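You operate a simulated robot arm through the tools that you are given. There is no shell and no other tool.

You are at the controls of a simulated two-armed robot. One attempt, no reset.

Task
Move the blue coupling from port 1 to port 2 and bring it back up to 4 bar.
Fine: shut port 1 and vent it before you free the latch; latch port 2 before you open it.

Only the result counts: the job must be done as asked and must still hold three seconds after the hand-in. Knocking over, shifting, dropping, spilling or breaking anything else fails it.

Robot
Two 7-joint arms with two-finger grippers on one trunk that stands fixed in place. Base frame: the origin is at the foot of the trunk, x ahead of it, y to its left, z up. Readings come in mm, degrees, newtons and seconds.
The left shoulder is at [25, 218, 1230], the right one opposite. With the tool pointing down near the work surface each hand reaches from about 100 to 760 mm from the base axis, measured 20 degrees to its own side. Payload 2.2 kg a hand.
The tool frame of a hand sits at the grasp point between the pads (the TCP): z along the fingers, y along the line on which they close. The tips reach 19 mm beyond it. Largest opening 116 mm; the body of the gripper starts 70 mm behind the TCP.
Orientation is told as [roll, pitch, yaw] about the base's x, y, z axes, in that order, counted from this pose: with the fingers straight down and closing along the base's y, the tool's x points along the base's -x, its y along +y and its z along -z.

Tools
- The arms move only by the tool nudge_tool. It takes "left_deltas", "right_deltas" or both (then of equal length, played together; a hand with none holds still); each is text: rows parted by semicolons, each of 7 numbers parted by spaces: the shift along the tool's x, y, z in units of 30 mm (1.0 is 30 mm), then the turn, a rotation vector about the tool's x, y, z in units of 8 degrees (1.0 is 8 degrees), then the opening, from 0 (shut) to 1 (fully open). In form: tx ty tz wx wy wz gripper; .... A call has 1 to 20 rows; each row shifts and turns the commanded pose from where the row before left it, along the tool's axes as they then stand. A call with a number of a shift or a turn outside -1 to 1 is refused whole. Each row takes 0.2 s and may step no farther than 50 mm and 8.6 degrees from the row before; otherwise, or with a gripper value out of range, the whole call is refused. Where a pose cannot be reached the arm comes as near as it can. A force on the tool above 90 N (or 10 N above the force at the start of the call, whichever is more), or a blocked arm, ends the call early, and 0.2 s more pass. Each finger halts on what it meets, pressing with about 32 N; the grip force reading is that of the motor and also rises with nothing between the fingers. The clock runs only during rows and for 0.2 s after the last one: add rows that do not move to give the fingers time. The reply holds the time, the measured pose of the TCP, the force on the tool along the base axes, the opening and the grip force, in the units named above and with some noise, with the torque about the TCP (base axes, N m) and any sound that the robot's microphone picked up, and new pictures: "show" is both (left out), scene, wrist or none (wrist: the cameras of the hands that moved).
- Cameras (640 x 400 px; columns grow to the right, rows downward): "scene" is now at [119.3, 53.5, 1408.4]; the picture's right is [0.56, -0.83, -0.00], its down [-0.42, -0.29, -0.86] and it looks along [0.71, 0.48, -0.51] (base axes); focal length 286 px, centre (320, 200). "left" rides on the left gripper at [69, 15, -97] in its tool frame; the picture's right is [-0.21, 0.98, 0.00], its down [-0.76, -0.17, -0.63] and it looks along [-0.62, -0.14, 0.78] (tool axes); focal length 251 px, centre (320, 200). "right" rides on the right gripper at [69, -15, -96] in its tool frame; the picture's right is [0.21, 0.98, 0.00], its down [-0.76, 0.17, -0.63] and it looks along [-0.62, 0.14, 0.77] (tool axes); focal length 251 px, centre (320, 200). There is no depth. A picture from a camera that has moved, and an enlarged one, comes with that camera's place and axes in the base frame and with its lens.
- move_column(by): slides the trunk up (or, below 0, down) by that many mm; the arms and the scene camera ride with it, the base frame stays. It gives what a move gives, with no picture.
- pan_tilt(pan, tilt): turns the head with the scene camera to pan (to the left, within 80 degrees either way) and tilt (down, from -29 to 69), counted from straight ahead of the robot. It gives what a move gives, and a new picture of the scene camera.
- close_up(camera, box): a new picture of the part [left, top, right, bottom] of that camera's present view, enlarged. It takes no simulated time.
- finish_job(): hands the job in; it is judged then, once.

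Places have to be worked out from the pictures, the camera data and where the tool is seen. Open the grippers and draw the arms clear of the work before you hand the job in, unless the task says otherwise.

The tools are called after "Request:" as a command line: name --argument value ..., lists and objects as JSON in quotes. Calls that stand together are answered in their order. nudge_tool: Moves the arms, as the interface text tells. Its arguments: {"type":"object","properties":{"left_deltas":{"type":"string"},"right_deltas":{"type":"string"},"show":{"type":"string","enum":["both","scene","wrist","none"]}},"required":[]} The other tools are called the same way: move_column (by) slides the trunk up or down; pan_tilt (pan, tilt) turns the head that bears the scene camera; close_up (camera, box) takes an enlarged picture of a part of a camera's view; finish_job () hands the job in.

At the start:

```text
time_s: 0.0
left_tool_pos: [386.8, 475.3, 1209.3]
left_tool_rot: [-0.1, -0.1, 0.0]
left_force: [0.3, -0.1, 0.9]
left_moment: [0.0, 0.01, 0.0]
left_width: 115.9
left_finger_force: 0.1
right_tool_pos: [473.4, 7.2, 1204.3]
right_tool_rot: [-0.1, 0.1, 0.0]
right_force: [0.1, -0.3, -0.6]
right_moment: [-0.02, 0.02, -0.03]
right_width: 115.9
right_finger_force: 0.0
trunk travel left (down, up): [-375.0, 115.0]
head pan, tilt: [34.1, 30.4]
```

scene: 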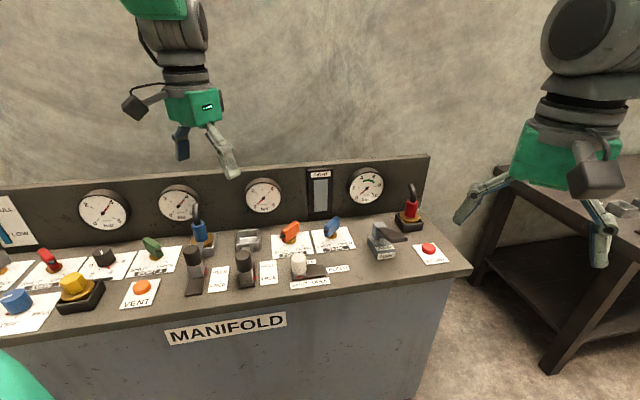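
right: 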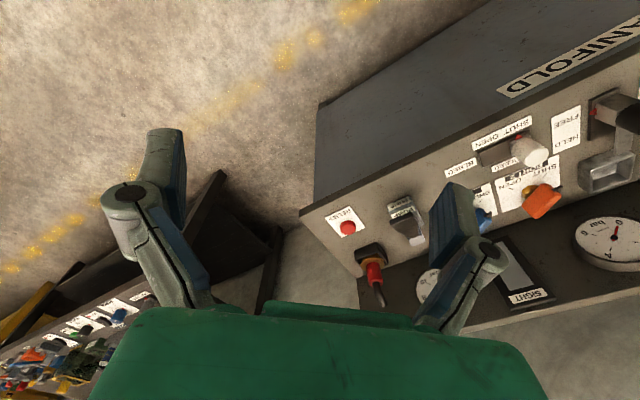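
left: 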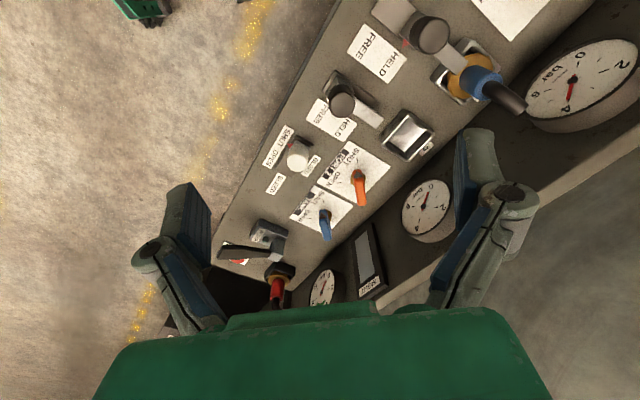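

I'll look at the panel in detail first, before moving anything.

Request:
close_up --camera "scene" --box '[0, 170, 200, 340]'

Request:
close_up --camera "scene" --box '[140, 170, 300, 310]'

Request:
close_up --camera "scene" --box '[260, 160, 460, 300]'

Request:
close_up --camera "left" --box '[220, 100, 460, 300]'

Request:
pan_tilt --pan 60 --tilt 35

```text
2.35 times, centred on (100, 255) of scene
camera zoom: at [119.3, 53.5, 1408.4], right [0.56, -0.83, 0.0], down [-0.42, -0.29, -0.86], along [0.71, 0.48, -0.51], focal length 672 px, centre (838, 71)
```

zoom: 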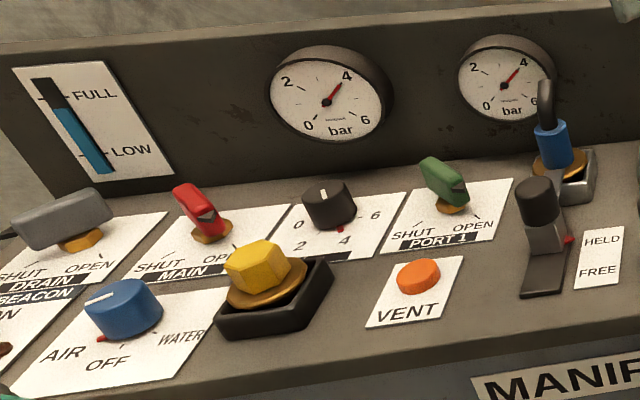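

```text
2.86 times, centred on (220, 240) of scene
camera zoom: at [119.3, 53.5, 1408.4], right [0.56, -0.83, 0.0], down [-0.42, -0.29, -0.86], along [0.71, 0.48, -0.51], focal length 816 px, centre (606, 86)
```

zoom: 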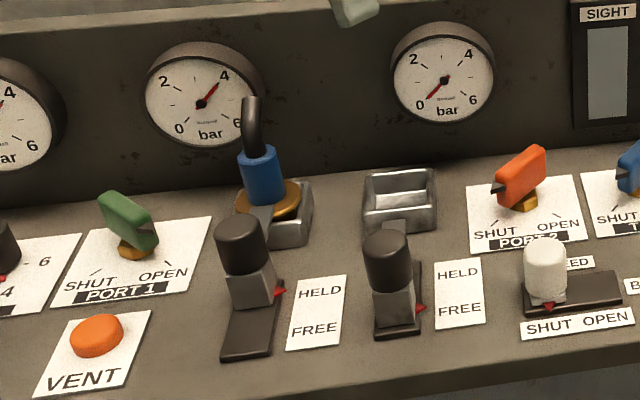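

```text
2.86 times, centred on (360, 230) of scene
camera zoom: at [119.3, 53.5, 1408.4], right [0.56, -0.83, 0.0], down [-0.42, -0.29, -0.86], along [0.71, 0.48, -0.51], focal length 816 px, centre (206, 114)
```

zoom: 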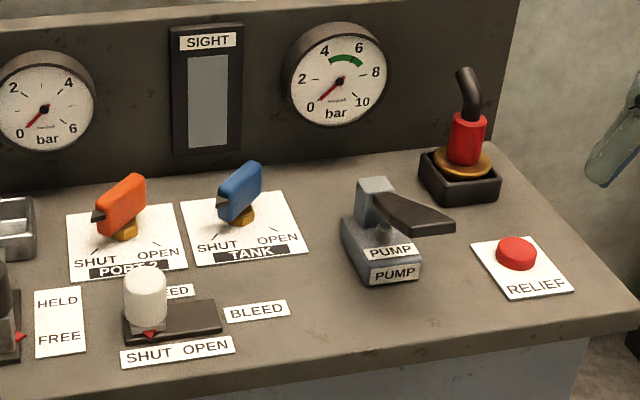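

```text
2.00 times, centred on (340, 200) of left
camera zoom: at [317.6, 489.8, 1306.3], right [0.21, 0.98, 0.0], down [0.76, -0.17, 0.63], along [0.62, -0.14, -0.77], focal length 503 px, centre (280, 200)
```

zoom: 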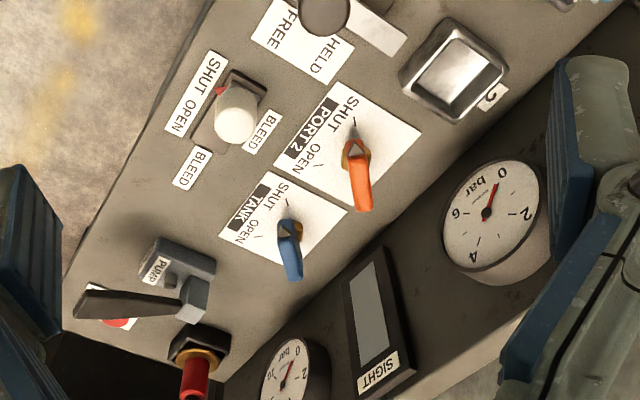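

```text
time_s: 0.9
left_tool_pos: [384.1, 475.6, 1210.9]
left_tool_rot: [0.0, -0.1, 0.0]
left_force: [-0.1, -0.4, 0.0]
left_moment: [0.01, 0.0, -0.01]
left_width: 115.9
left_finger_force: 0.0
right_tool_pos: [470.4, 5.5, 1204.4]
right_tool_rot: [0.0, -0.2, 0.0]
right_force: [0.0, -0.2, 0.0]
right_moment: [0.01, 0.01, 0.02]
right_width: 116.0
right_finger_force: 0.1
trunk travel left (down, up): [-375.0, 115.0]
head pan, tilt: [60.0, 35.0]
camera scene: at [88.2, 79.2, 1401.4], right [0.87, -0.5, 0.0], down [-0.29, -0.5, -0.82], along [0.41, 0.71, -0.58], focal length 286 px, centre (320, 200)
```

scene: 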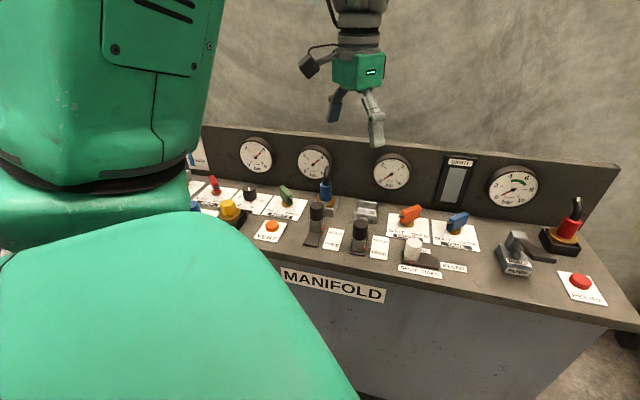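

The console sits ahead-left of the robot at roughly 45° yaw, with its top near z≈850. Port 1 is open at 4 bar with its latch on HELD, and port 2 is shut with its latch on FREE. I turn the left hand 45° to face the console and look with its wrist camera, and I set the head to cover the work.

Request:
nudge_tool --left_deltas "0 0 0 0 0 -0.9375 1; 0 0 0 0 0 -0.9375 1; 0 0 0 0 0 -0.9375 1; 0 0 0 0 0 -0.9375 1; 0 0 0 0 0 -0.9375 1; 0 0 0 0 0 -0.9375 1; 0 0 0 0 0 0 1" --show "wrist"

Request:
pan_tilt --pan 45 --tilt 35

```text
time_s: 2.5
left_tool_pos: [384.2, 473.9, 1209.3]
left_tool_rot: [-0.1, -0.1, 45.1]
left_force: [-0.2, 0.6, -0.2]
left_moment: [0.03, 0.0, 0.0]
left_width: 116.3
left_finger_force: 0.1
right_tool_pos: [469.4, 5.6, 1203.5]
right_tool_rot: [0.0, -0.1, 0.0]
right_force: [0.6, -0.1, -0.4]
right_moment: [0.05, -0.01, 0.0]
right_width: 115.8
right_finger_force: 0.2
trunk travel left (down, up): [-375.0, 115.0]
head pan, tilt: [60.0, 35.0]
camera left: at [323.6, 435.4, 1307.6], right [-0.54, 0.84, 0.0], down [0.65, 0.42, 0.63], along [0.53, 0.34, -0.77], focal length 251 px, centre (320, 200)
```

left: 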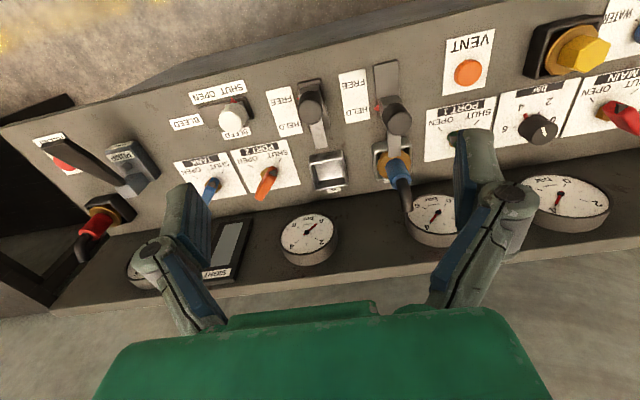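

```text
time_s: 3.3
left_tool_pos: [383.1, 474.3, 1210.7]
left_tool_rot: [0.0, -0.1, 45.0]
left_force: [0.5, -1.3, -0.3]
left_moment: [-0.02, -0.04, 0.0]
left_width: 116.1
left_finger_force: 0.0
right_tool_pos: [470.5, 4.5, 1203.9]
right_tool_rot: [0.0, -0.2, 0.0]
right_force: [-0.8, -0.4, 1.1]
right_moment: [0.02, -0.01, 0.01]
right_width: 116.0
right_finger_force: 0.1
trunk travel left (down, up): [-375.0, 115.0]
head pan, tilt: [45.0, 35.0]
camera scene: at [106.7, 65.1, 1401.3], right [0.71, -0.71, 0.0], down [-0.41, -0.41, -0.82], along [0.58, 0.58, -0.58], focal length 286 px, centre (320, 200)
```

scene: 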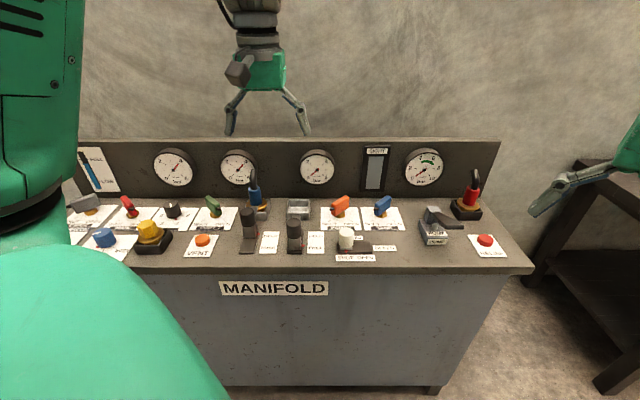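

The console is aligned with 45° yaw, so I'll work in console coordinates: s to the right along the console, n into it. Close-ups of both views will give me points to triangulate.

Request:
close_up --camera "scene" --box '[180, 160, 340, 260]'

Request:
close_up --camera "scene" --box '[280, 160, 440, 260]'

Request:
close_up --camera "left" --box '[180, 50, 340, 210]'

Request:
close_up --camera "left" --box '[320, 30, 640, 230]'

Request:
close_up --camera "left" --box '[280, 50, 440, 150]'

Request:
close_up --camera "left" --box '[280, 130, 440, 230]'

Request:
close_up --camera "scene" --box '[80, 140, 240, 260]'

```text
4.00 times, centred on (260, 210) of scene
camera zoom: at [106.7, 65.1, 1401.3], right [0.71, -0.71, 0.0], down [-0.41, -0.41, -0.82], along [0.58, 0.58, -0.58], focal length 1142 px, centre (560, 160)
```

zoom: 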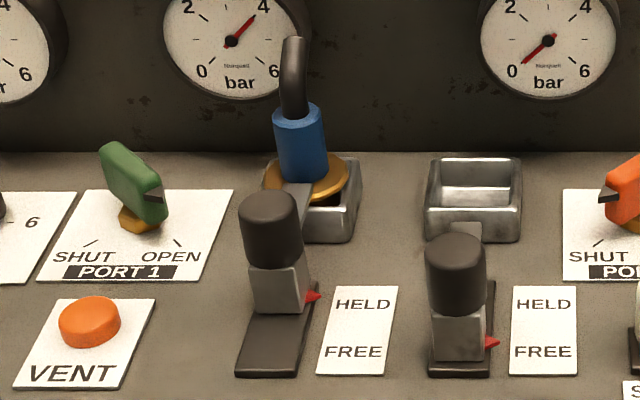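

```text
4.00 times, centred on (360, 210) of scene
camera zoom: at [106.7, 65.1, 1401.3], right [0.71, -0.71, 0.0], down [-0.41, -0.41, -0.82], along [0.58, 0.58, -0.58], focal length 1142 px, centre (160, 160)
```

zoom: 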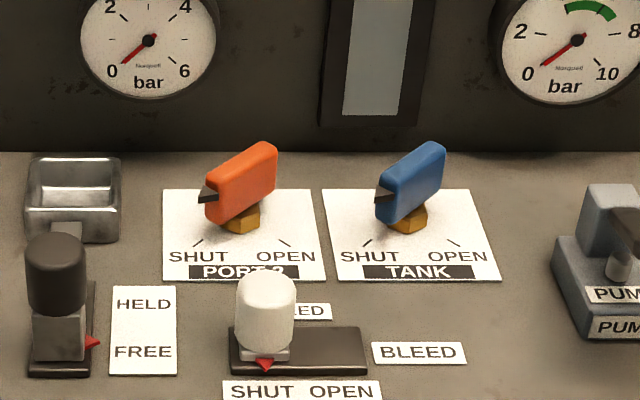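

```text
2.50 times, centred on (260, 130) of left
camera zoom: at [323.6, 435.5, 1307.7], right [-0.54, 0.84, 0.0], down [0.65, 0.42, 0.63], along [0.53, 0.34, -0.77], focal length 629 px, centre (470, 375)
```

zoom: 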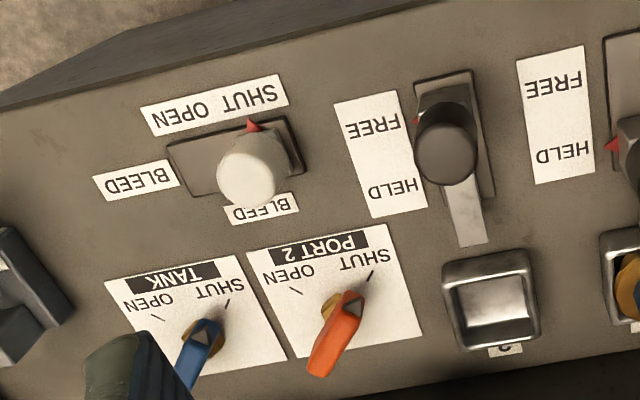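

```text
2.00 times, centred on (480, 130) of left
camera zoom: at [323.6, 435.5, 1307.7], right [-0.54, 0.84, 0.0], down [0.65, 0.42, 0.63], along [0.53, 0.34, -0.77], focal length 503 px, centre (0, 340)
```

zoom: 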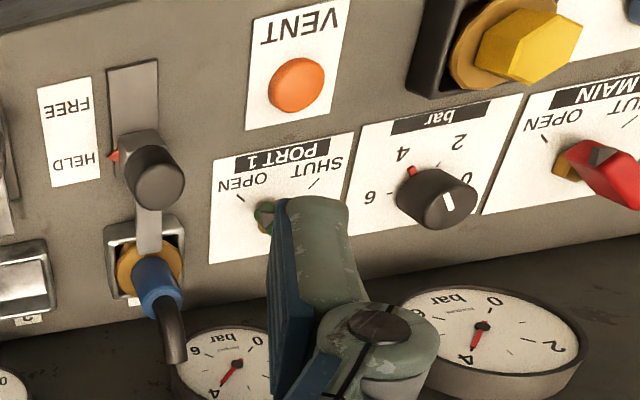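

```text
4.00 times, centred on (360, 100) of left
camera zoom: at [323.6, 435.5, 1307.7], right [-0.54, 0.84, 0.0], down [0.65, 0.42, 0.63], along [0.53, 0.34, -0.77], focal length 1006 px, centre (160, 600)
```

zoom: 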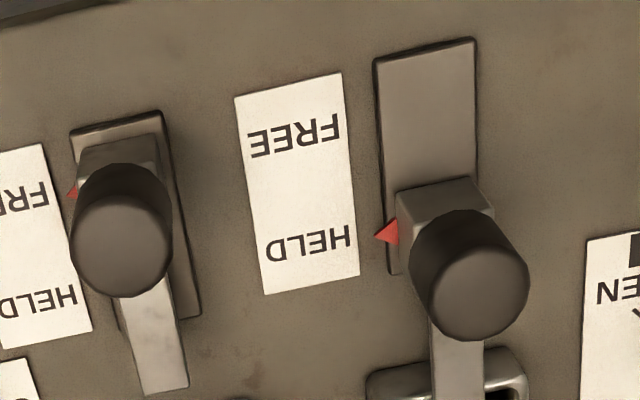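

```text
4.00 times, centred on (360, 180) of left
camera zoom: at [323.6, 435.5, 1307.7], right [-0.54, 0.84, 0.0], down [0.65, 0.42, 0.63], along [0.53, 0.34, -0.77], focal length 1006 px, centre (160, 280)
```

zoom: 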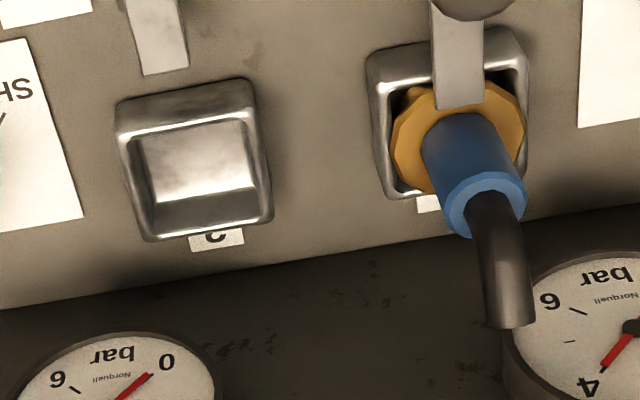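

```text
3.33 times, centred on (160, 200) of scene
camera zoom: at [106.7, 65.1, 1401.3], right [0.71, -0.71, 0.0], down [-0.41, -0.41, -0.82], along [0.58, 0.58, -0.58], focal length 952 px, centre (853, 200)
```

zoom: 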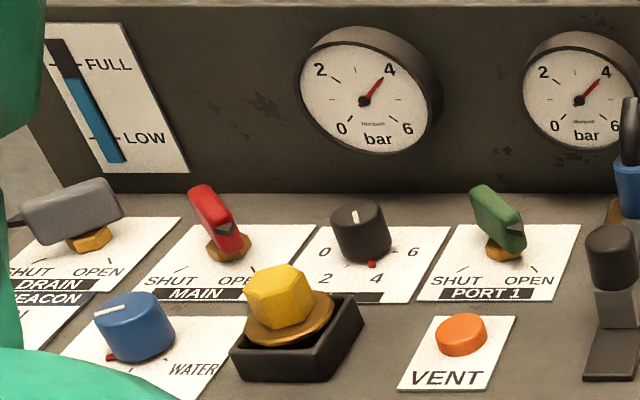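

Triangulating puts the table top at z≈872 and the green port 1 valve pivot at about base (356, 754), with its paddle along base y (OPEN). I turn the left hand to yaw 90 so it closes across the paddle, then move to a high hover above it.

Request:
nudge_tool --left_deltas "0 0 0 0 0 -0.9375 1; 0 0 0 0 0 -0.9375 1; 0 0 0 0 0 -0.9375 1; 0 0 0 0 0 -0.9375 1; 0 0 0 0 0 -0.9375 1; 0 0 0 0 0 -0.9375 1; -0.933 0.0933 0.3 0 0 0 1; -0.933 0.0933 0.3 0 0 0 1; -0.933 0.0933 0.3 0 0 0 1; -0.933 0.0933 0.3 0 0 0 1; -0.933 0.0933 0.3 0 0 0 1; -0.933 0.0933 0.3 0 0 0 1; -0.933 0.0933 0.3 0 0 0 1; -0.933 0.0933 0.3 0 0 0 1; -0.933 0.0933 0.3 0 0 0 1; -0.933 0.0933 0.3 0 0 0 1; 0 0 0 0 0 0 1" --show "both"

```text
time_s: 6.9
left_tool_pos: [356.4, 755.8, 1120.4]
left_tool_rot: [-0.2, 0.0, 90.0]
left_force: [-0.9, 0.6, 0.3]
left_moment: [-0.01, -0.03, -0.01]
left_width: 115.6
left_finger_force: 0.0
right_tool_pos: [470.4, 6.5, 1205.2]
right_tool_rot: [0.0, -0.2, -0.1]
right_force: [-0.3, 0.4, -0.3]
right_moment: [0.01, 0.0, -0.03]
right_width: 116.1
right_finger_force: 0.0
trunk travel left (down, up): [-375.0, 115.0]
head pan, tilt: [45.0, 35.0]
camera scene: at [106.8, 69.2, 1401.1], right [0.71, -0.71, 0.0], down [-0.41, -0.41, -0.82], along [0.58, 0.58, -0.58], focal length 286 px, centre (320, 200)
camera left: at [339.7, 685.3, 1216.9], right [-0.98, 0.21, 0.0], down [0.17, 0.76, 0.63], along [0.14, 0.62, -0.77], focal length 251 px, centre (320, 200)
```

scene: 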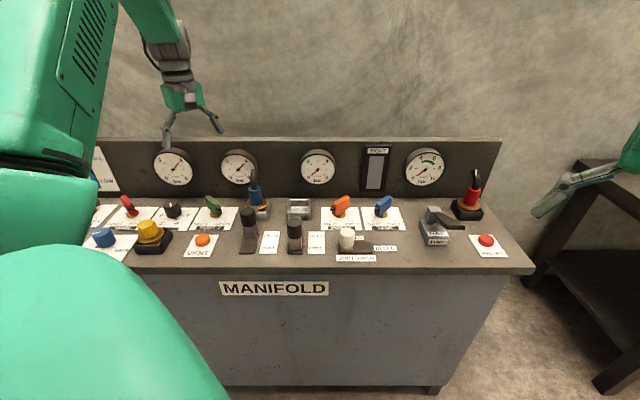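
left: 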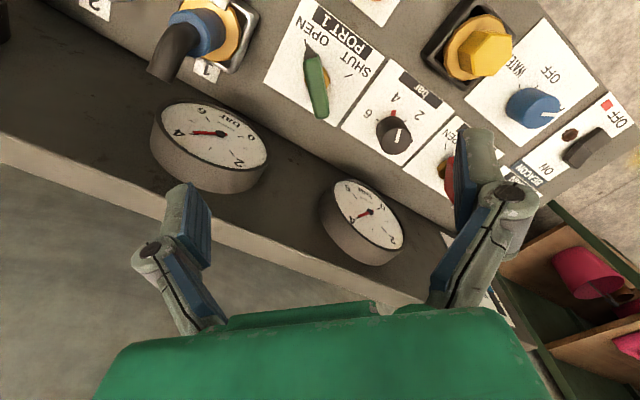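

Let me zoom on the green valve from this view to fix its position.

Request:
close_up --camera "left" --box '[240, 0, 400, 130]'

Request:
close_up --camera "left" --box '[130, 0, 290, 100]'

```text
3.08 times, centred on (320, 65) of left
camera zoom: at [339.7, 685.3, 1216.9], right [-0.98, 0.21, 0.0], down [0.17, 0.76, 0.63], along [0.14, 0.62, -0.77], focal length 774 px, centre (320, 615)
```

zoom: 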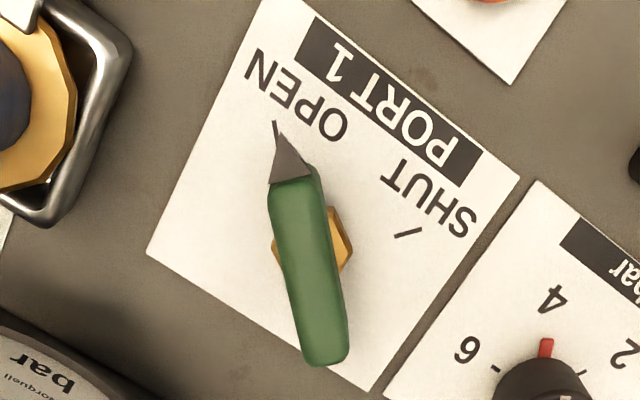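

```text
4.00 times, centred on (210, 50) of left
camera zoom: at [339.7, 685.3, 1216.9], right [-0.98, 0.21, 0.0], down [0.17, 0.76, 0.63], along [0.14, 0.62, -0.77], focal length 1006 px, centre (760, 800)
```

zoom: 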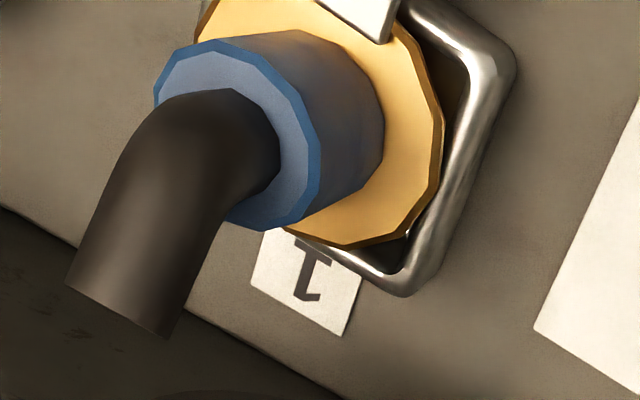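

The green paddle is centred at about base (360, 761), lies along y, and spans z≈895–930. I'll half-close the gripper, descend partway and recheck.

Request:
nudge_tool --left_deltas "-0.15 -0.12 0.8 0 0 0 0.6; 0 0 0.8 0 0 0 0.6; 0 0 0.8 0 0 0 0.6; 0 0 0.8 0 0 0 0.6; 0 0 0.8 0 0 0 0.6; 0 0 0.6 0 0 0 0.6; 0 0 0 0 0 0 0.6" --show "both"

Request:
close_up --camera "scene" --box '[140, 120, 300, 250]'

```text
time_s: 8.5
left_tool_pos: [361.2, 759.2, 980.2]
left_tool_rot: [-0.2, 0.1, 90.0]
left_force: [-0.2, 0.2, 0.3]
left_moment: [-0.03, -0.04, -0.02]
left_width: 69.7
left_finger_force: 0.1
right_tool_pos: [470.6, 7.0, 1204.9]
right_tool_rot: [0.0, -0.1, 0.0]
right_force: [1.6, -0.5, -0.2]
right_moment: [-0.04, 0.03, 0.01]
right_width: 116.1
right_finger_force: 0.0
trunk travel left (down, up): [-375.0, 115.0]
head pan, tilt: [45.0, 35.0]
camera scene: at [106.9, 69.6, 1401.1], right [0.71, -0.71, 0.0], down [-0.41, -0.41, -0.82], along [0.58, 0.58, -0.58], focal length 286 px, centre (320, 200)
camera left: at [344.3, 689.6, 1078.3], right [-0.98, 0.21, 0.0], down [0.17, 0.76, 0.63], along [0.14, 0.62, -0.77], focal length 251 px, centre (320, 200)
```

scene: 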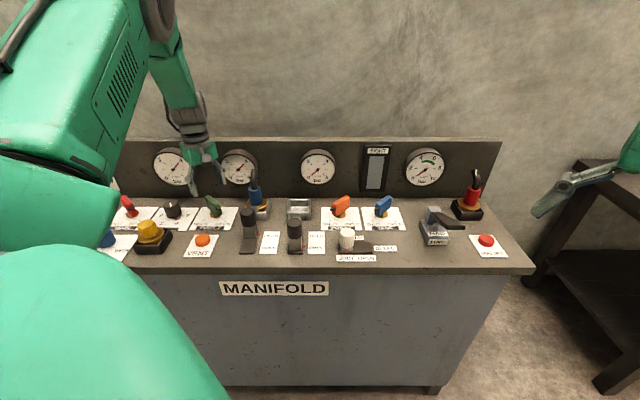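
left: 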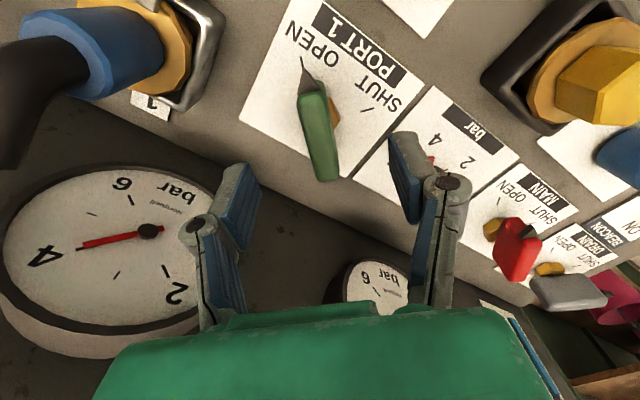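

```text
3.08 times, centred on (220, 185) of scene
camera zoom: at [106.9, 69.6, 1401.1], right [0.71, -0.71, 0.0], down [-0.41, -0.41, -0.82], along [0.58, 0.58, -0.58], focal length 879 px, centre (628, 246)
```

zoom: 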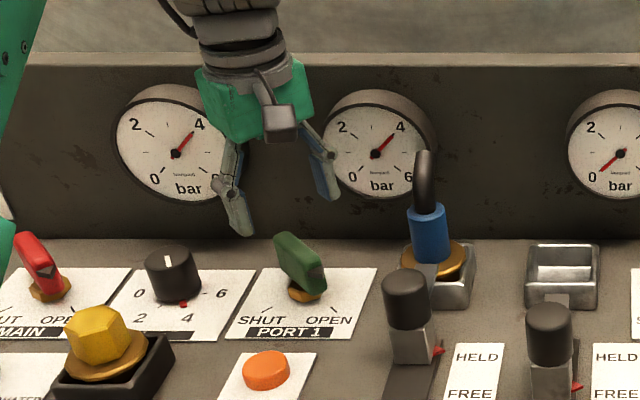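

Both views show the paddle centred between the fingers. I'll go down 60 mm to z≈920 and close gently.

Request:
nudge_tool --left_deltas "0 0 0.8 0 0 0 0.6; 0 0 0.7 0 0 0 0.6; 0 0 0.5 0 0 0 0.6; 0 0 0 0 0 0 0.6" --show "both"

Request:
close_up --camera "scene" --box '[140, 120, 300, 250]'

```text
time_s: 9.5
left_tool_pos: [360.6, 758.0, 922.5]
left_tool_rot: [0.0, 0.1, 90.1]
left_force: [0.2, 0.1, -0.8]
left_moment: [0.02, 0.0, 0.0]
left_width: 69.6
left_finger_force: 0.1
right_tool_pos: [471.2, 4.6, 1204.3]
right_tool_rot: [0.0, -0.1, -0.1]
right_force: [-0.4, 0.0, -0.1]
right_moment: [-0.04, 0.0, -0.01]
right_width: 115.9
right_finger_force: 0.0
trunk travel left (down, up): [-375.0, 115.0]
head pan, tilt: [45.0, 35.0]
camera scene: at [107.1, 68.4, 1401.1], right [0.71, -0.71, 0.0], down [-0.41, -0.41, -0.82], along [0.58, 0.58, -0.58], focal length 286 px, centre (320, 200)
camera left: at [345.0, 688.5, 1020.2], right [-0.98, 0.21, 0.0], down [0.17, 0.76, 0.63], along [0.14, 0.62, -0.77], focal length 251 px, centre (320, 200)
```

scene: 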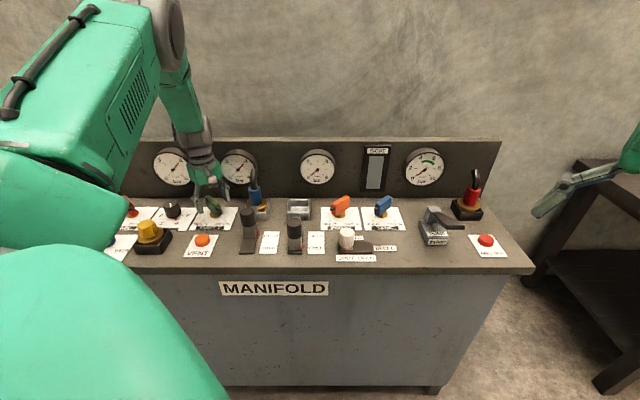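
left: 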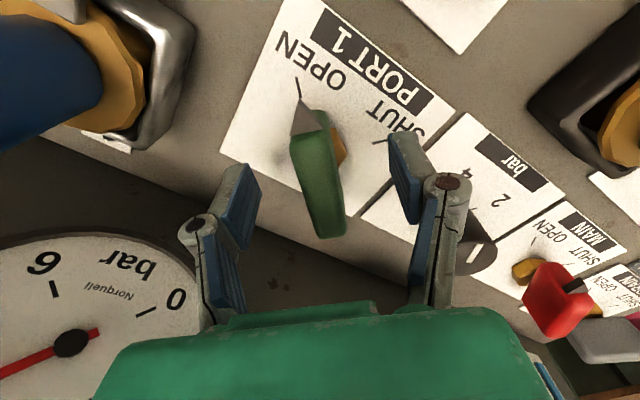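

```text
3.08 times, centred on (220, 185) of scene
camera zoom: at [107.1, 68.4, 1401.1], right [0.71, -0.71, 0.0], down [-0.41, -0.41, -0.82], along [0.58, 0.58, -0.58], focal length 879 px, centre (628, 246)
```

zoom: 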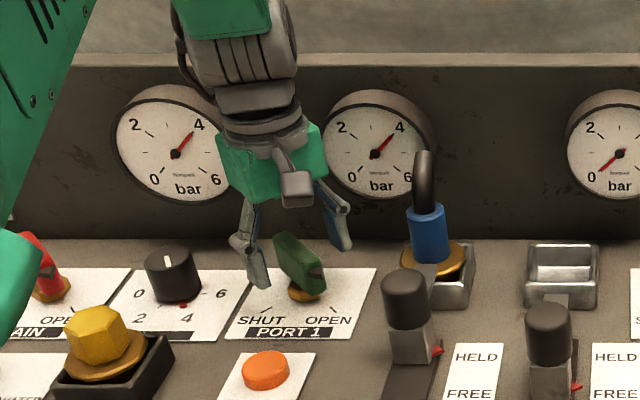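

The paddle sits centred between the pads, so I close on it.

Request:
nudge_tool --left_deltas "0 0 0 0 0 0 0.3; 0 0 0 0 0 0 0.1; 0 0 0 0 0 0 0.1" --show "wrist"

```text
time_s: 10.3
left_tool_pos: [362.1, 757.6, 923.3]
left_tool_rot: [-0.3, 0.0, 90.0]
left_force: [7.4, -0.7, 3.1]
left_moment: [-0.79, -0.17, -0.1]
left_width: 20.1
left_finger_force: 44.4
right_tool_pos: [470.2, 5.5, 1204.9]
right_tool_rot: [-0.1, 0.1, 0.0]
right_force: [-0.6, 0.6, 0.7]
right_moment: [0.0, 0.0, -0.01]
right_width: 115.9
right_finger_force: 0.2
trunk travel left (down, up): [-375.0, 115.0]
head pan, tilt: [45.0, 35.0]
camera left: at [346.2, 688.7, 1020.3], right [-0.98, 0.22, 0.0], down [0.16, 0.76, 0.63], along [0.14, 0.62, -0.77], focal length 251 px, centre (320, 200)
```

left: 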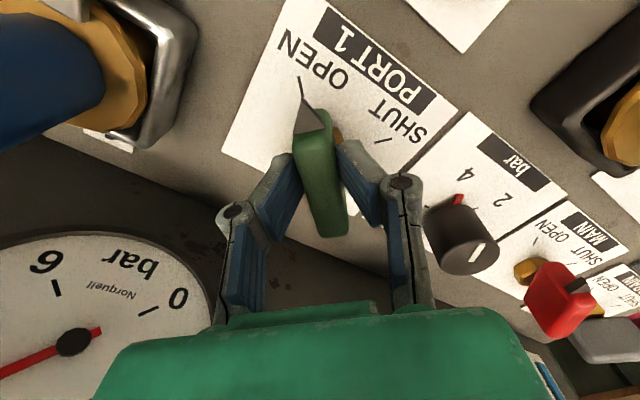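

The paddle is gripped (20 mm). I turn it clockwise toward SHUT, 45° first, and check the load.

Request:
nudge_tool --left_deltas "0 0.02 0 0 0 0.9 0.1; 0 0.02 0 0 0 0.9 0.1; 0 0.02 0 0 0 0.9 0.1; 0 0.02 0 0 0 0.9 0.1; 0 0.02 0 0 0 0.9 0.1; 0 0.02 0 0 0 0.9 0.1; 0 0 0 0 0 0 0.1" --show "wrist"

```text
time_s: 11.9
left_tool_pos: [355.8, 761.2, 923.8]
left_tool_rot: [0.0, -0.1, 46.7]
left_force: [-2.4, 11.7, 18.1]
left_moment: [-0.3, 0.61, 0.06]
left_width: 20.2
left_finger_force: 45.4
right_tool_pos: [470.8, 4.4, 1204.8]
right_tool_rot: [0.1, -0.1, 0.1]
right_force: [1.2, -0.5, -0.5]
right_moment: [0.03, -0.03, -0.02]
right_width: 116.0
right_finger_force: 0.0
trunk travel left (down, up): [-375.0, 115.0]
head pan, tilt: [45.0, 35.0]
camera left: at [296.5, 720.2, 1020.1], right [-0.56, 0.83, 0.0], down [0.64, 0.43, 0.64], along [0.52, 0.36, -0.77], focal length 251 px, centre (320, 200)
```

left: 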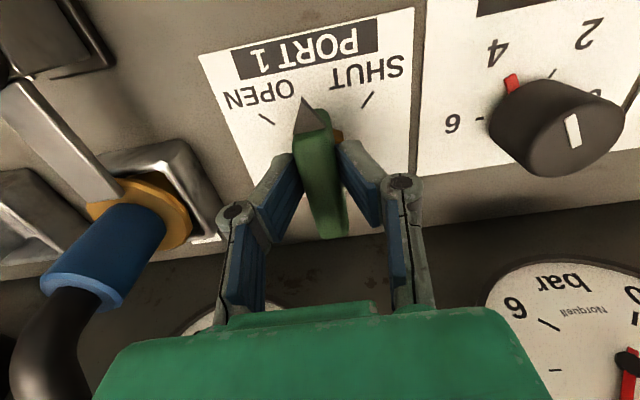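

It turns cleanly with low force. I'll continue another ~46° to SHUT.

Request:
nudge_tool --left_deltas "0 0.02 0 0 0 0.97 0.1; 0 0.02 0 0 0 0.97 0.1; 0 0.02 0 0 0 0.97 0.1; 0 0.02 0 0 0 0.97 0.1; 0 0.02 0 0 0 0.97 0.1; 0 0.02 0 0 0 0.97 0.1; 0 0 0 0 0 0 0.1" --show "both"

Request:
close_up --camera "scene" --box '[140, 120, 300, 250]'

```text
time_s: 13.5
left_tool_pos: [353.2, 768.9, 923.8]
left_tool_rot: [0.3, -0.2, 0.3]
left_force: [-14.5, 33.9, 20.0]
left_moment: [0.63, -0.67, 0.31]
left_width: 20.1
left_finger_force: 44.6
right_tool_pos: [467.4, 7.5, 1205.6]
right_tool_rot: [-0.2, -0.2, -0.1]
right_force: [-0.4, 0.2, -0.7]
right_moment: [-0.01, -0.04, 0.0]
right_width: 116.1
right_finger_force: 0.1
trunk travel left (down, up): [-375.0, 115.0]
head pan, tilt: [45.0, 35.0]
camera scene: at [101.5, 75.2, 1401.3], right [0.71, -0.71, 0.01], down [-0.41, -0.41, -0.82], along [0.58, 0.57, -0.58], focal length 286 px, centre (320, 200)
camera left: at [282.5, 781.6, 1020.1], right [0.21, 0.98, 0.01], down [0.76, -0.17, 0.63], along [0.62, -0.13, -0.77], focal length 251 px, centre (320, 200)
```

scene: 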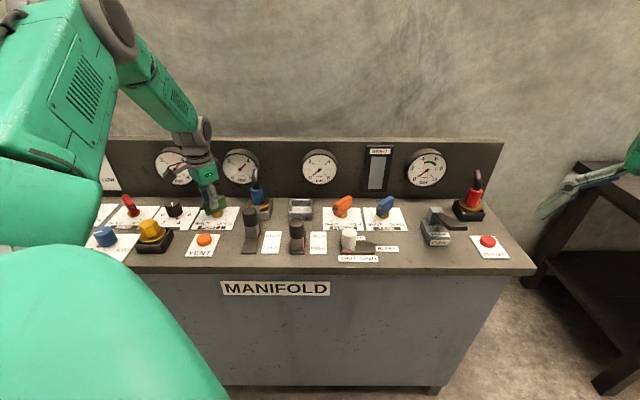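
left: 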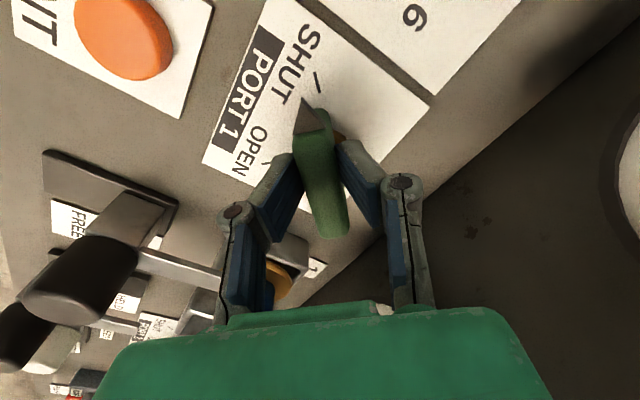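

```text
3.08 times, centred on (220, 185) of scene
camera zoom: at [101.5, 75.2, 1401.3], right [0.71, -0.71, 0.01], down [-0.41, -0.41, -0.82], along [0.58, 0.57, -0.58], focal length 879 px, centre (628, 246)
```

zoom: 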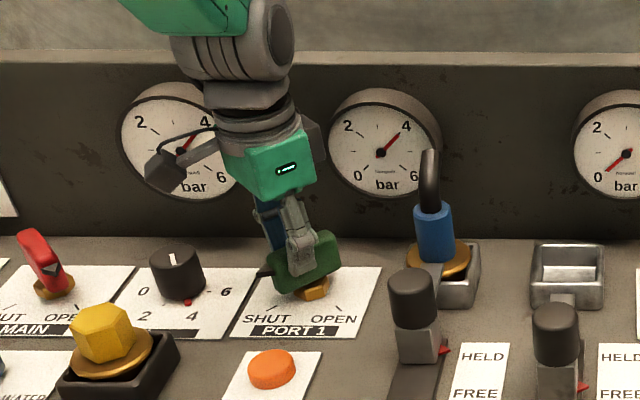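

The paddle has rotated ~90° with the pointer beside the SHUT tick. I give it a small extra turn to be sure it's against its stop.

Request:
nudge_tool --left_deltas "0 0 0 0 0 0.3 0.1; 0 0 0 0 0 0.3 0.1; 0 0 0 0 0 0 0.1" --show "wrist"

```text
time_s: 14.3
left_tool_pos: [354.0, 767.5, 922.9]
left_tool_rot: [0.4, -0.1, -4.4]
left_force: [-14.0, 36.3, 19.5]
left_moment: [0.55, 0.27, 1.35]
left_width: 21.3
left_finger_force: 44.8
right_tool_pos: [468.6, 7.8, 1204.8]
right_tool_rot: [0.0, -0.1, 0.0]
right_force: [0.6, 0.2, 0.7]
right_moment: [-0.01, 0.0, -0.02]
right_width: 116.0
right_finger_force: 0.1
trunk travel left (down, up): [-375.0, 115.0]
head pan, tilt: [45.0, 35.0]
camera left: at [284.2, 787.5, 1019.9], right [0.29, 0.96, 0.01], down [0.74, -0.23, 0.63], along [0.61, -0.18, -0.77], focal length 251 px, centre (320, 200)
```

left: 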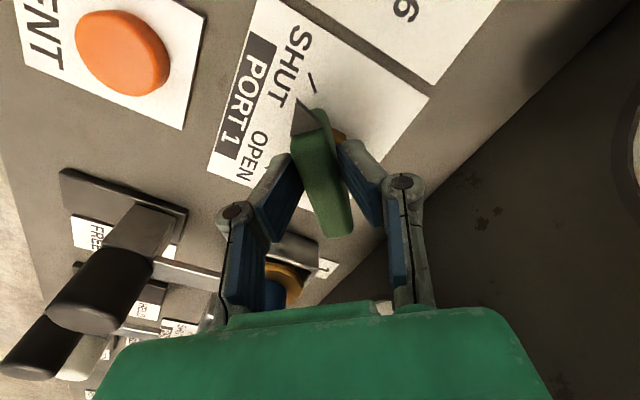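

The torque rise and the grip slipping show it's at the SHUT stop. I turn back slightly, release and rise.

Request:
nudge_tool --left_deltas "0 0 0 0 0 -0.5 0.1; 0 0 0 0 0 0 0.6; 0 0 0 0 0 0 0.6; 0 0 -0.8 0 0 0 0.6; 0 0 -1 0 0 0 0.6; 0 0 -1 0 0 0 0.6; 0 0 -1 0 0 0 0.6; 0 0 -1 0 0 0 0.6; 0 0 0 0 0 0 0.6" --show "both"

Request:
close_up --camera "scene" --box '[140, 140, 300, 260]'

Request:
close_up --camera "left" --box '[160, 0, 400, 150]'

```text
time_s: 16.3
left_tool_pos: [356.5, 767.0, 1065.9]
left_tool_rot: [-0.3, -0.2, -0.6]
left_force: [0.7, 0.3, -0.5]
left_moment: [0.01, 0.01, -0.04]
left_width: 69.8
left_finger_force: 0.0
right_tool_pos: [470.9, 9.9, 1204.2]
right_tool_rot: [-0.2, -0.1, 0.0]
right_force: [-0.3, -0.1, -0.4]
right_moment: [-0.02, -0.01, 0.03]
right_width: 116.1
right_finger_force: 0.1
trunk travel left (down, up): [-375.0, 115.0]
head pan, tilt: [45.0, 35.0]
camera scene: at [106.7, 75.0, 1400.8], right [0.71, -0.71, 0.0], down [-0.41, -0.41, -0.81], along [0.58, 0.57, -0.58], focal length 286 px, centre (320, 200)
camera left: at [285.4, 781.8, 1161.1], right [0.22, 0.97, 0.0], down [0.75, -0.17, 0.63], along [0.62, -0.14, -0.77], focal length 251 px, centre (320, 200)
```

scene: 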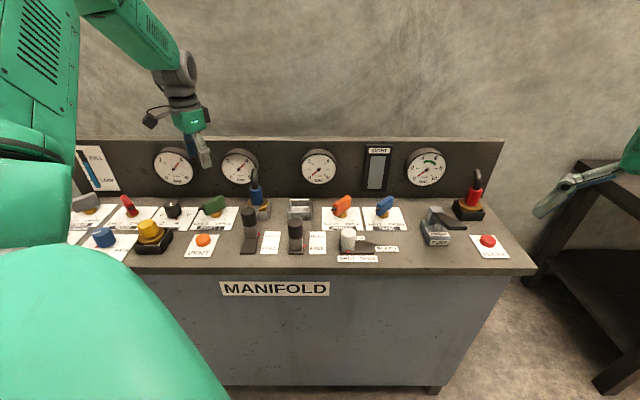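
left: 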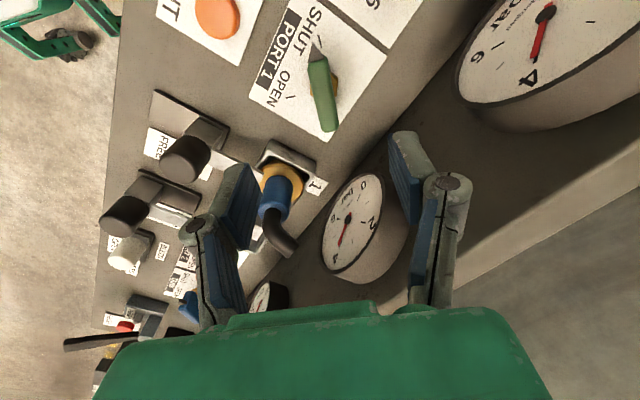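

```text
3.33 times, centred on (220, 200) of scene
camera zoom: at [106.7, 75.0, 1400.8], right [0.71, -0.71, 0.0], down [-0.41, -0.41, -0.81], along [0.58, 0.57, -0.58], focal length 952 px, centre (653, 200)
```

zoom: 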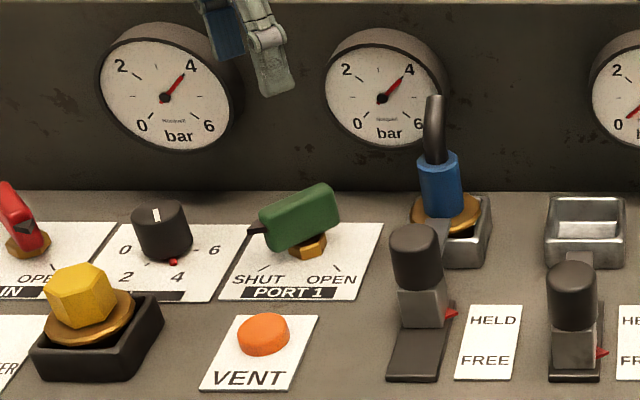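

```text
2.67 times, centred on (280, 75) of left
camera zoom: at [285.4, 781.8, 1161.1], right [0.22, 0.97, 0.0], down [0.75, -0.17, 0.63], along [0.62, -0.14, -0.77], focal length 670 px, centre (427, 533)
```

zoom: 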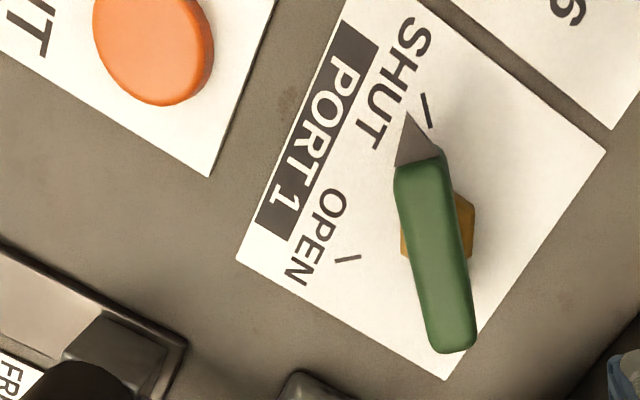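

The green valve now points at SHUT. The VENT button is at about base (280, 686) with its top near z≈886. I close the fingers and move above it to press.

Request:
nudge_tool --left_deltas "0.633 -0.675 0 0 0 0 0.3; 0.633 -0.675 0 0 0 0 0; 0.633 -0.675 0 0 0 0 0; 0.633 -0.675 0 0 0 0 0; 0 0 0.9 0 0 0 0; 0 0 0.9 0 0 0 0; 0 0 0.9 0 0 0 0; 0 0 0.8 0 0 0 0; 0 0 0 0 0 0 0" --show "both"

Request:
close_up --camera "scene" --box '[140, 140, 300, 260]'

```text
time_s: 18.3
left_tool_pos: [277.5, 681.0, 963.0]
left_tool_rot: [0.1, -0.1, -0.6]
left_force: [-0.7, -0.5, 0.1]
left_moment: [0.01, -0.03, -0.01]
left_width: 0.0
left_finger_force: 28.3
right_tool_pos: [470.2, 2.3, 1204.3]
right_tool_rot: [0.1, -0.1, 0.0]
right_force: [0.2, 0.2, -0.7]
right_moment: [0.01, 0.02, 0.01]
right_width: 115.8
right_finger_force: 0.1
trunk travel left (down, up): [-375.0, 115.0]
head pan, tilt: [45.0, 35.0]
camera scene: at [106.3, 66.7, 1401.3], right [0.71, -0.71, 0.0], down [-0.41, -0.41, -0.82], along [0.58, 0.58, -0.58], focal length 286 px, centre (320, 200)
camera left: at [207.9, 695.7, 1059.5], right [0.22, 0.97, 0.0], down [0.75, -0.18, 0.63], along [0.62, -0.14, -0.77], focal length 251 px, centre (320, 200)
```

scene: 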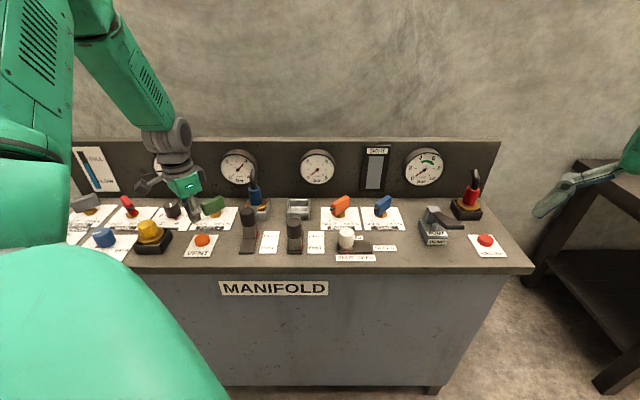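
left: 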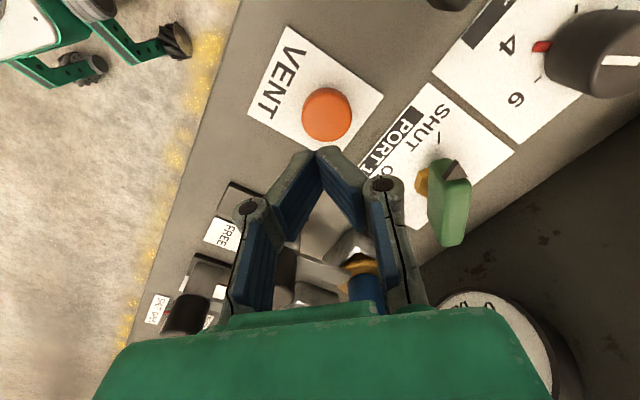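

```text
3.33 times, centred on (220, 200) of scene
camera zoom: at [106.3, 66.7, 1401.3], right [0.71, -0.71, 0.0], down [-0.41, -0.41, -0.82], along [0.58, 0.58, -0.58], focal length 952 px, centre (653, 200)
```

zoom: 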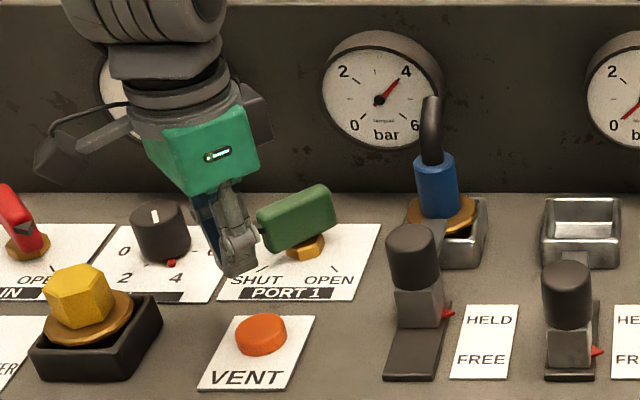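

The button is nearly under the fingertips. I shift 4 mm and descend gently to contact.

Request:
nudge_tool --left_deltas "0.133 0 0.5 0 0 0 0; 0 0 0.6 0 0 0 0; 0 0 0.5 0 0 0 0; 0 0 0.1 0 0 0 0; 0 0 0.1 0 0 0 0; 0 0 0.1 0 0 0 0; 0 0 0.1 0 0 0 0" --show "both"

Request:
close_up --camera "scene" --box '[140, 140, 300, 260]'

```text
time_s: 19.9
left_tool_pos: [274.3, 685.1, 900.0]
left_tool_rot: [-0.1, -0.1, -0.5]
left_force: [-0.4, -0.1, 0.4]
left_moment: [0.02, -0.04, -0.01]
left_width: 0.0
left_finger_force: 29.0
right_tool_pos: [471.1, 8.2, 1205.2]
right_tool_rot: [-0.2, -0.1, 0.0]
right_force: [-0.2, 1.1, -0.4]
right_moment: [0.0, 0.01, 0.01]
right_width: 115.9
right_finger_force: 0.1
trunk travel left (down, up): [-375.0, 115.0]
head pan, tilt: [45.0, 35.0]
camera scene: at [106.5, 71.1, 1401.0], right [0.71, -0.71, 0.0], down [-0.41, -0.41, -0.82], along [0.58, 0.58, -0.58], focal length 286 px, centre (320, 200)
camera left: at [205.4, 700.0, 997.3], right [0.22, 0.97, 0.0], down [0.75, -0.17, 0.63], along [0.62, -0.14, -0.77], focal length 251 px, centre (320, 200)
```

scene: 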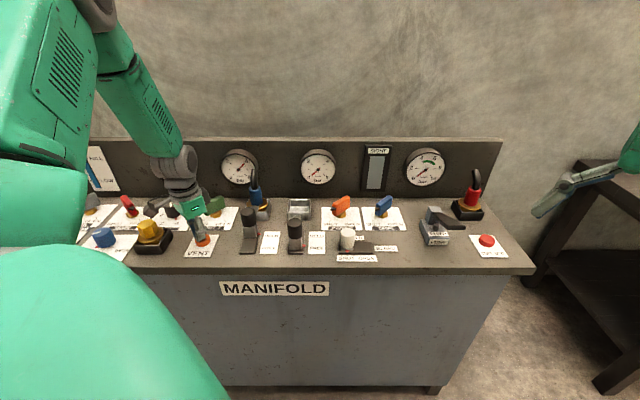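
left: 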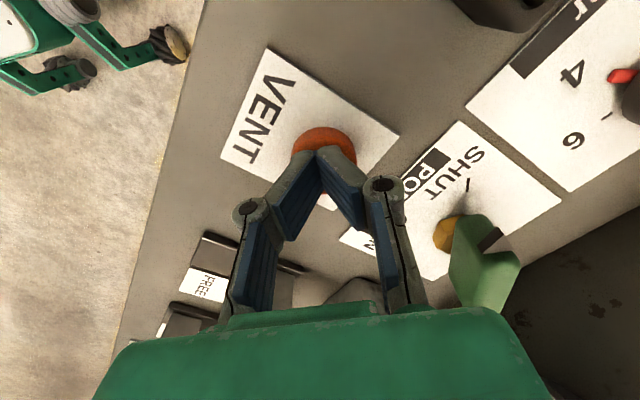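

```text
3.33 times, centred on (220, 200) of scene
camera zoom: at [106.5, 71.1, 1401.0], right [0.71, -0.71, 0.0], down [-0.41, -0.41, -0.82], along [0.58, 0.58, -0.58], focal length 952 px, centre (653, 200)
```

zoom: 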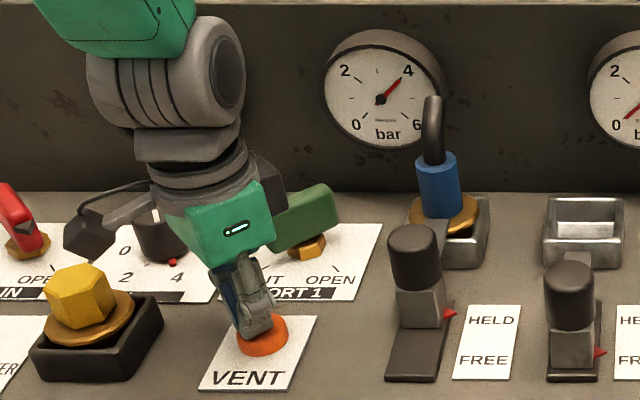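

The fingertips are over the button with no contact yet (tip z≈881). I'll keep descending in small steps.

Request:
nudge_tool --left_deltas "0 0 0.07 0 0 0 0; 0 0 0.07 0 0 0 0; 0 0 0.07 0 0 0 0" --show "none"

```text
time_s: 20.7
left_tool_pos: [275.1, 683.9, 894.0]
left_tool_rot: [0.1, -0.1, -0.5]
left_force: [-0.6, 0.8, 2.0]
left_moment: [0.0, 0.01, 0.0]
left_width: 6.0
left_finger_force: 28.9
right_tool_pos: [470.3, 7.5, 1203.4]
right_tool_rot: [-0.1, -0.2, 0.0]
right_force: [0.2, -0.1, 0.0]
right_moment: [0.0, -0.01, -0.01]
right_width: 116.0
right_finger_force: 0.1
trunk travel left (down, up): [-375.0, 115.0]
head pan, tilt: [45.0, 35.0]
```

The width reads 6 mm now, so I check the pictures before pressing further.

Request:
close_up --camera "left" --box '[220, 80, 420, 220]'

Request:
close_up --camera "scene" --box '[160, 140, 300, 260]'

```text
2.86 times, centred on (320, 150) of left
camera zoom: at [204.3, 699.3, 991.4], right [0.22, 0.97, 0.0], down [0.75, -0.17, 0.63], along [0.62, -0.14, -0.77], focal length 718 px, centre (320, 343)
```

zoom: 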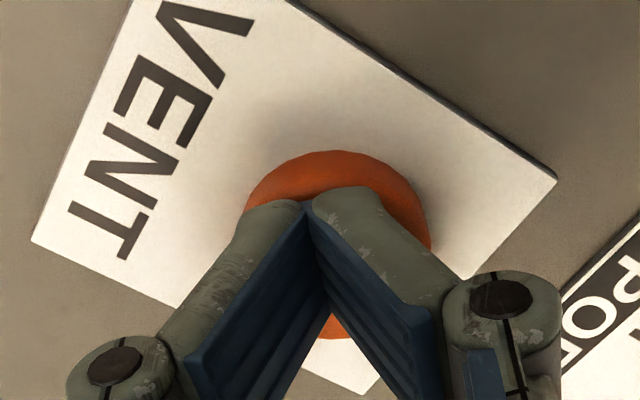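

```text
3.33 times, centred on (230, 200) of scene
camera zoom: at [106.3, 69.1, 1401.2], right [0.71, -0.71, 0.0], down [-0.41, -0.41, -0.82], along [0.58, 0.58, -0.58], focal length 952 px, centre (620, 200)
```

zoom: 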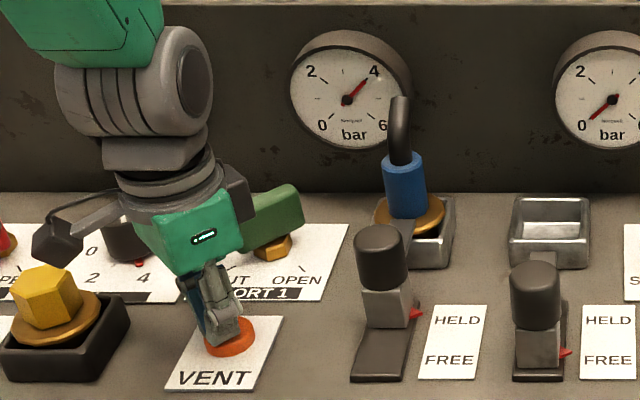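

The fingers are touching the button and only slightly splayed. I press a few millimetres more, hold, and watch the port 1 gauge.

Request:
nudge_tool --left_deltas "0 0 0.1 0 0 0 0; 0 0 0.1 0 0 0 0; 0 0 0 0 0 0 0; 0 0 0 0 0 0 0" --show "none"

Request:
close_up --camera "scene" --box '[160, 140, 300, 260]'

```text
time_s: 21.7
left_tool_pos: [275.1, 683.1, 891.1]
left_tool_rot: [0.0, -0.1, -0.6]
left_force: [0.7, -1.6, 3.2]
left_moment: [-0.01, 0.0, -0.06]
left_width: 6.0
left_finger_force: 28.4
right_tool_pos: [471.0, 4.7, 1203.5]
right_tool_rot: [0.0, -0.1, 0.0]
right_force: [-0.2, -1.7, 0.3]
right_moment: [0.02, 0.01, -0.04]
right_width: 115.9
right_finger_force: 0.1
trunk travel left (down, up): [-375.0, 115.0]
head pan, tilt: [45.0, 35.0]
heard: click
```

```text
3.33 times, centred on (230, 200) of scene
camera zoom: at [106.2, 66.5, 1401.3], right [0.71, -0.71, 0.0], down [-0.41, -0.41, -0.82], along [0.58, 0.58, -0.58], focal length 952 px, centre (620, 200)
```

zoom: 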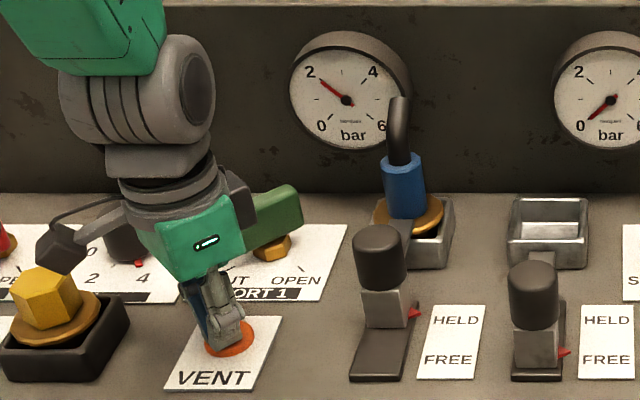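

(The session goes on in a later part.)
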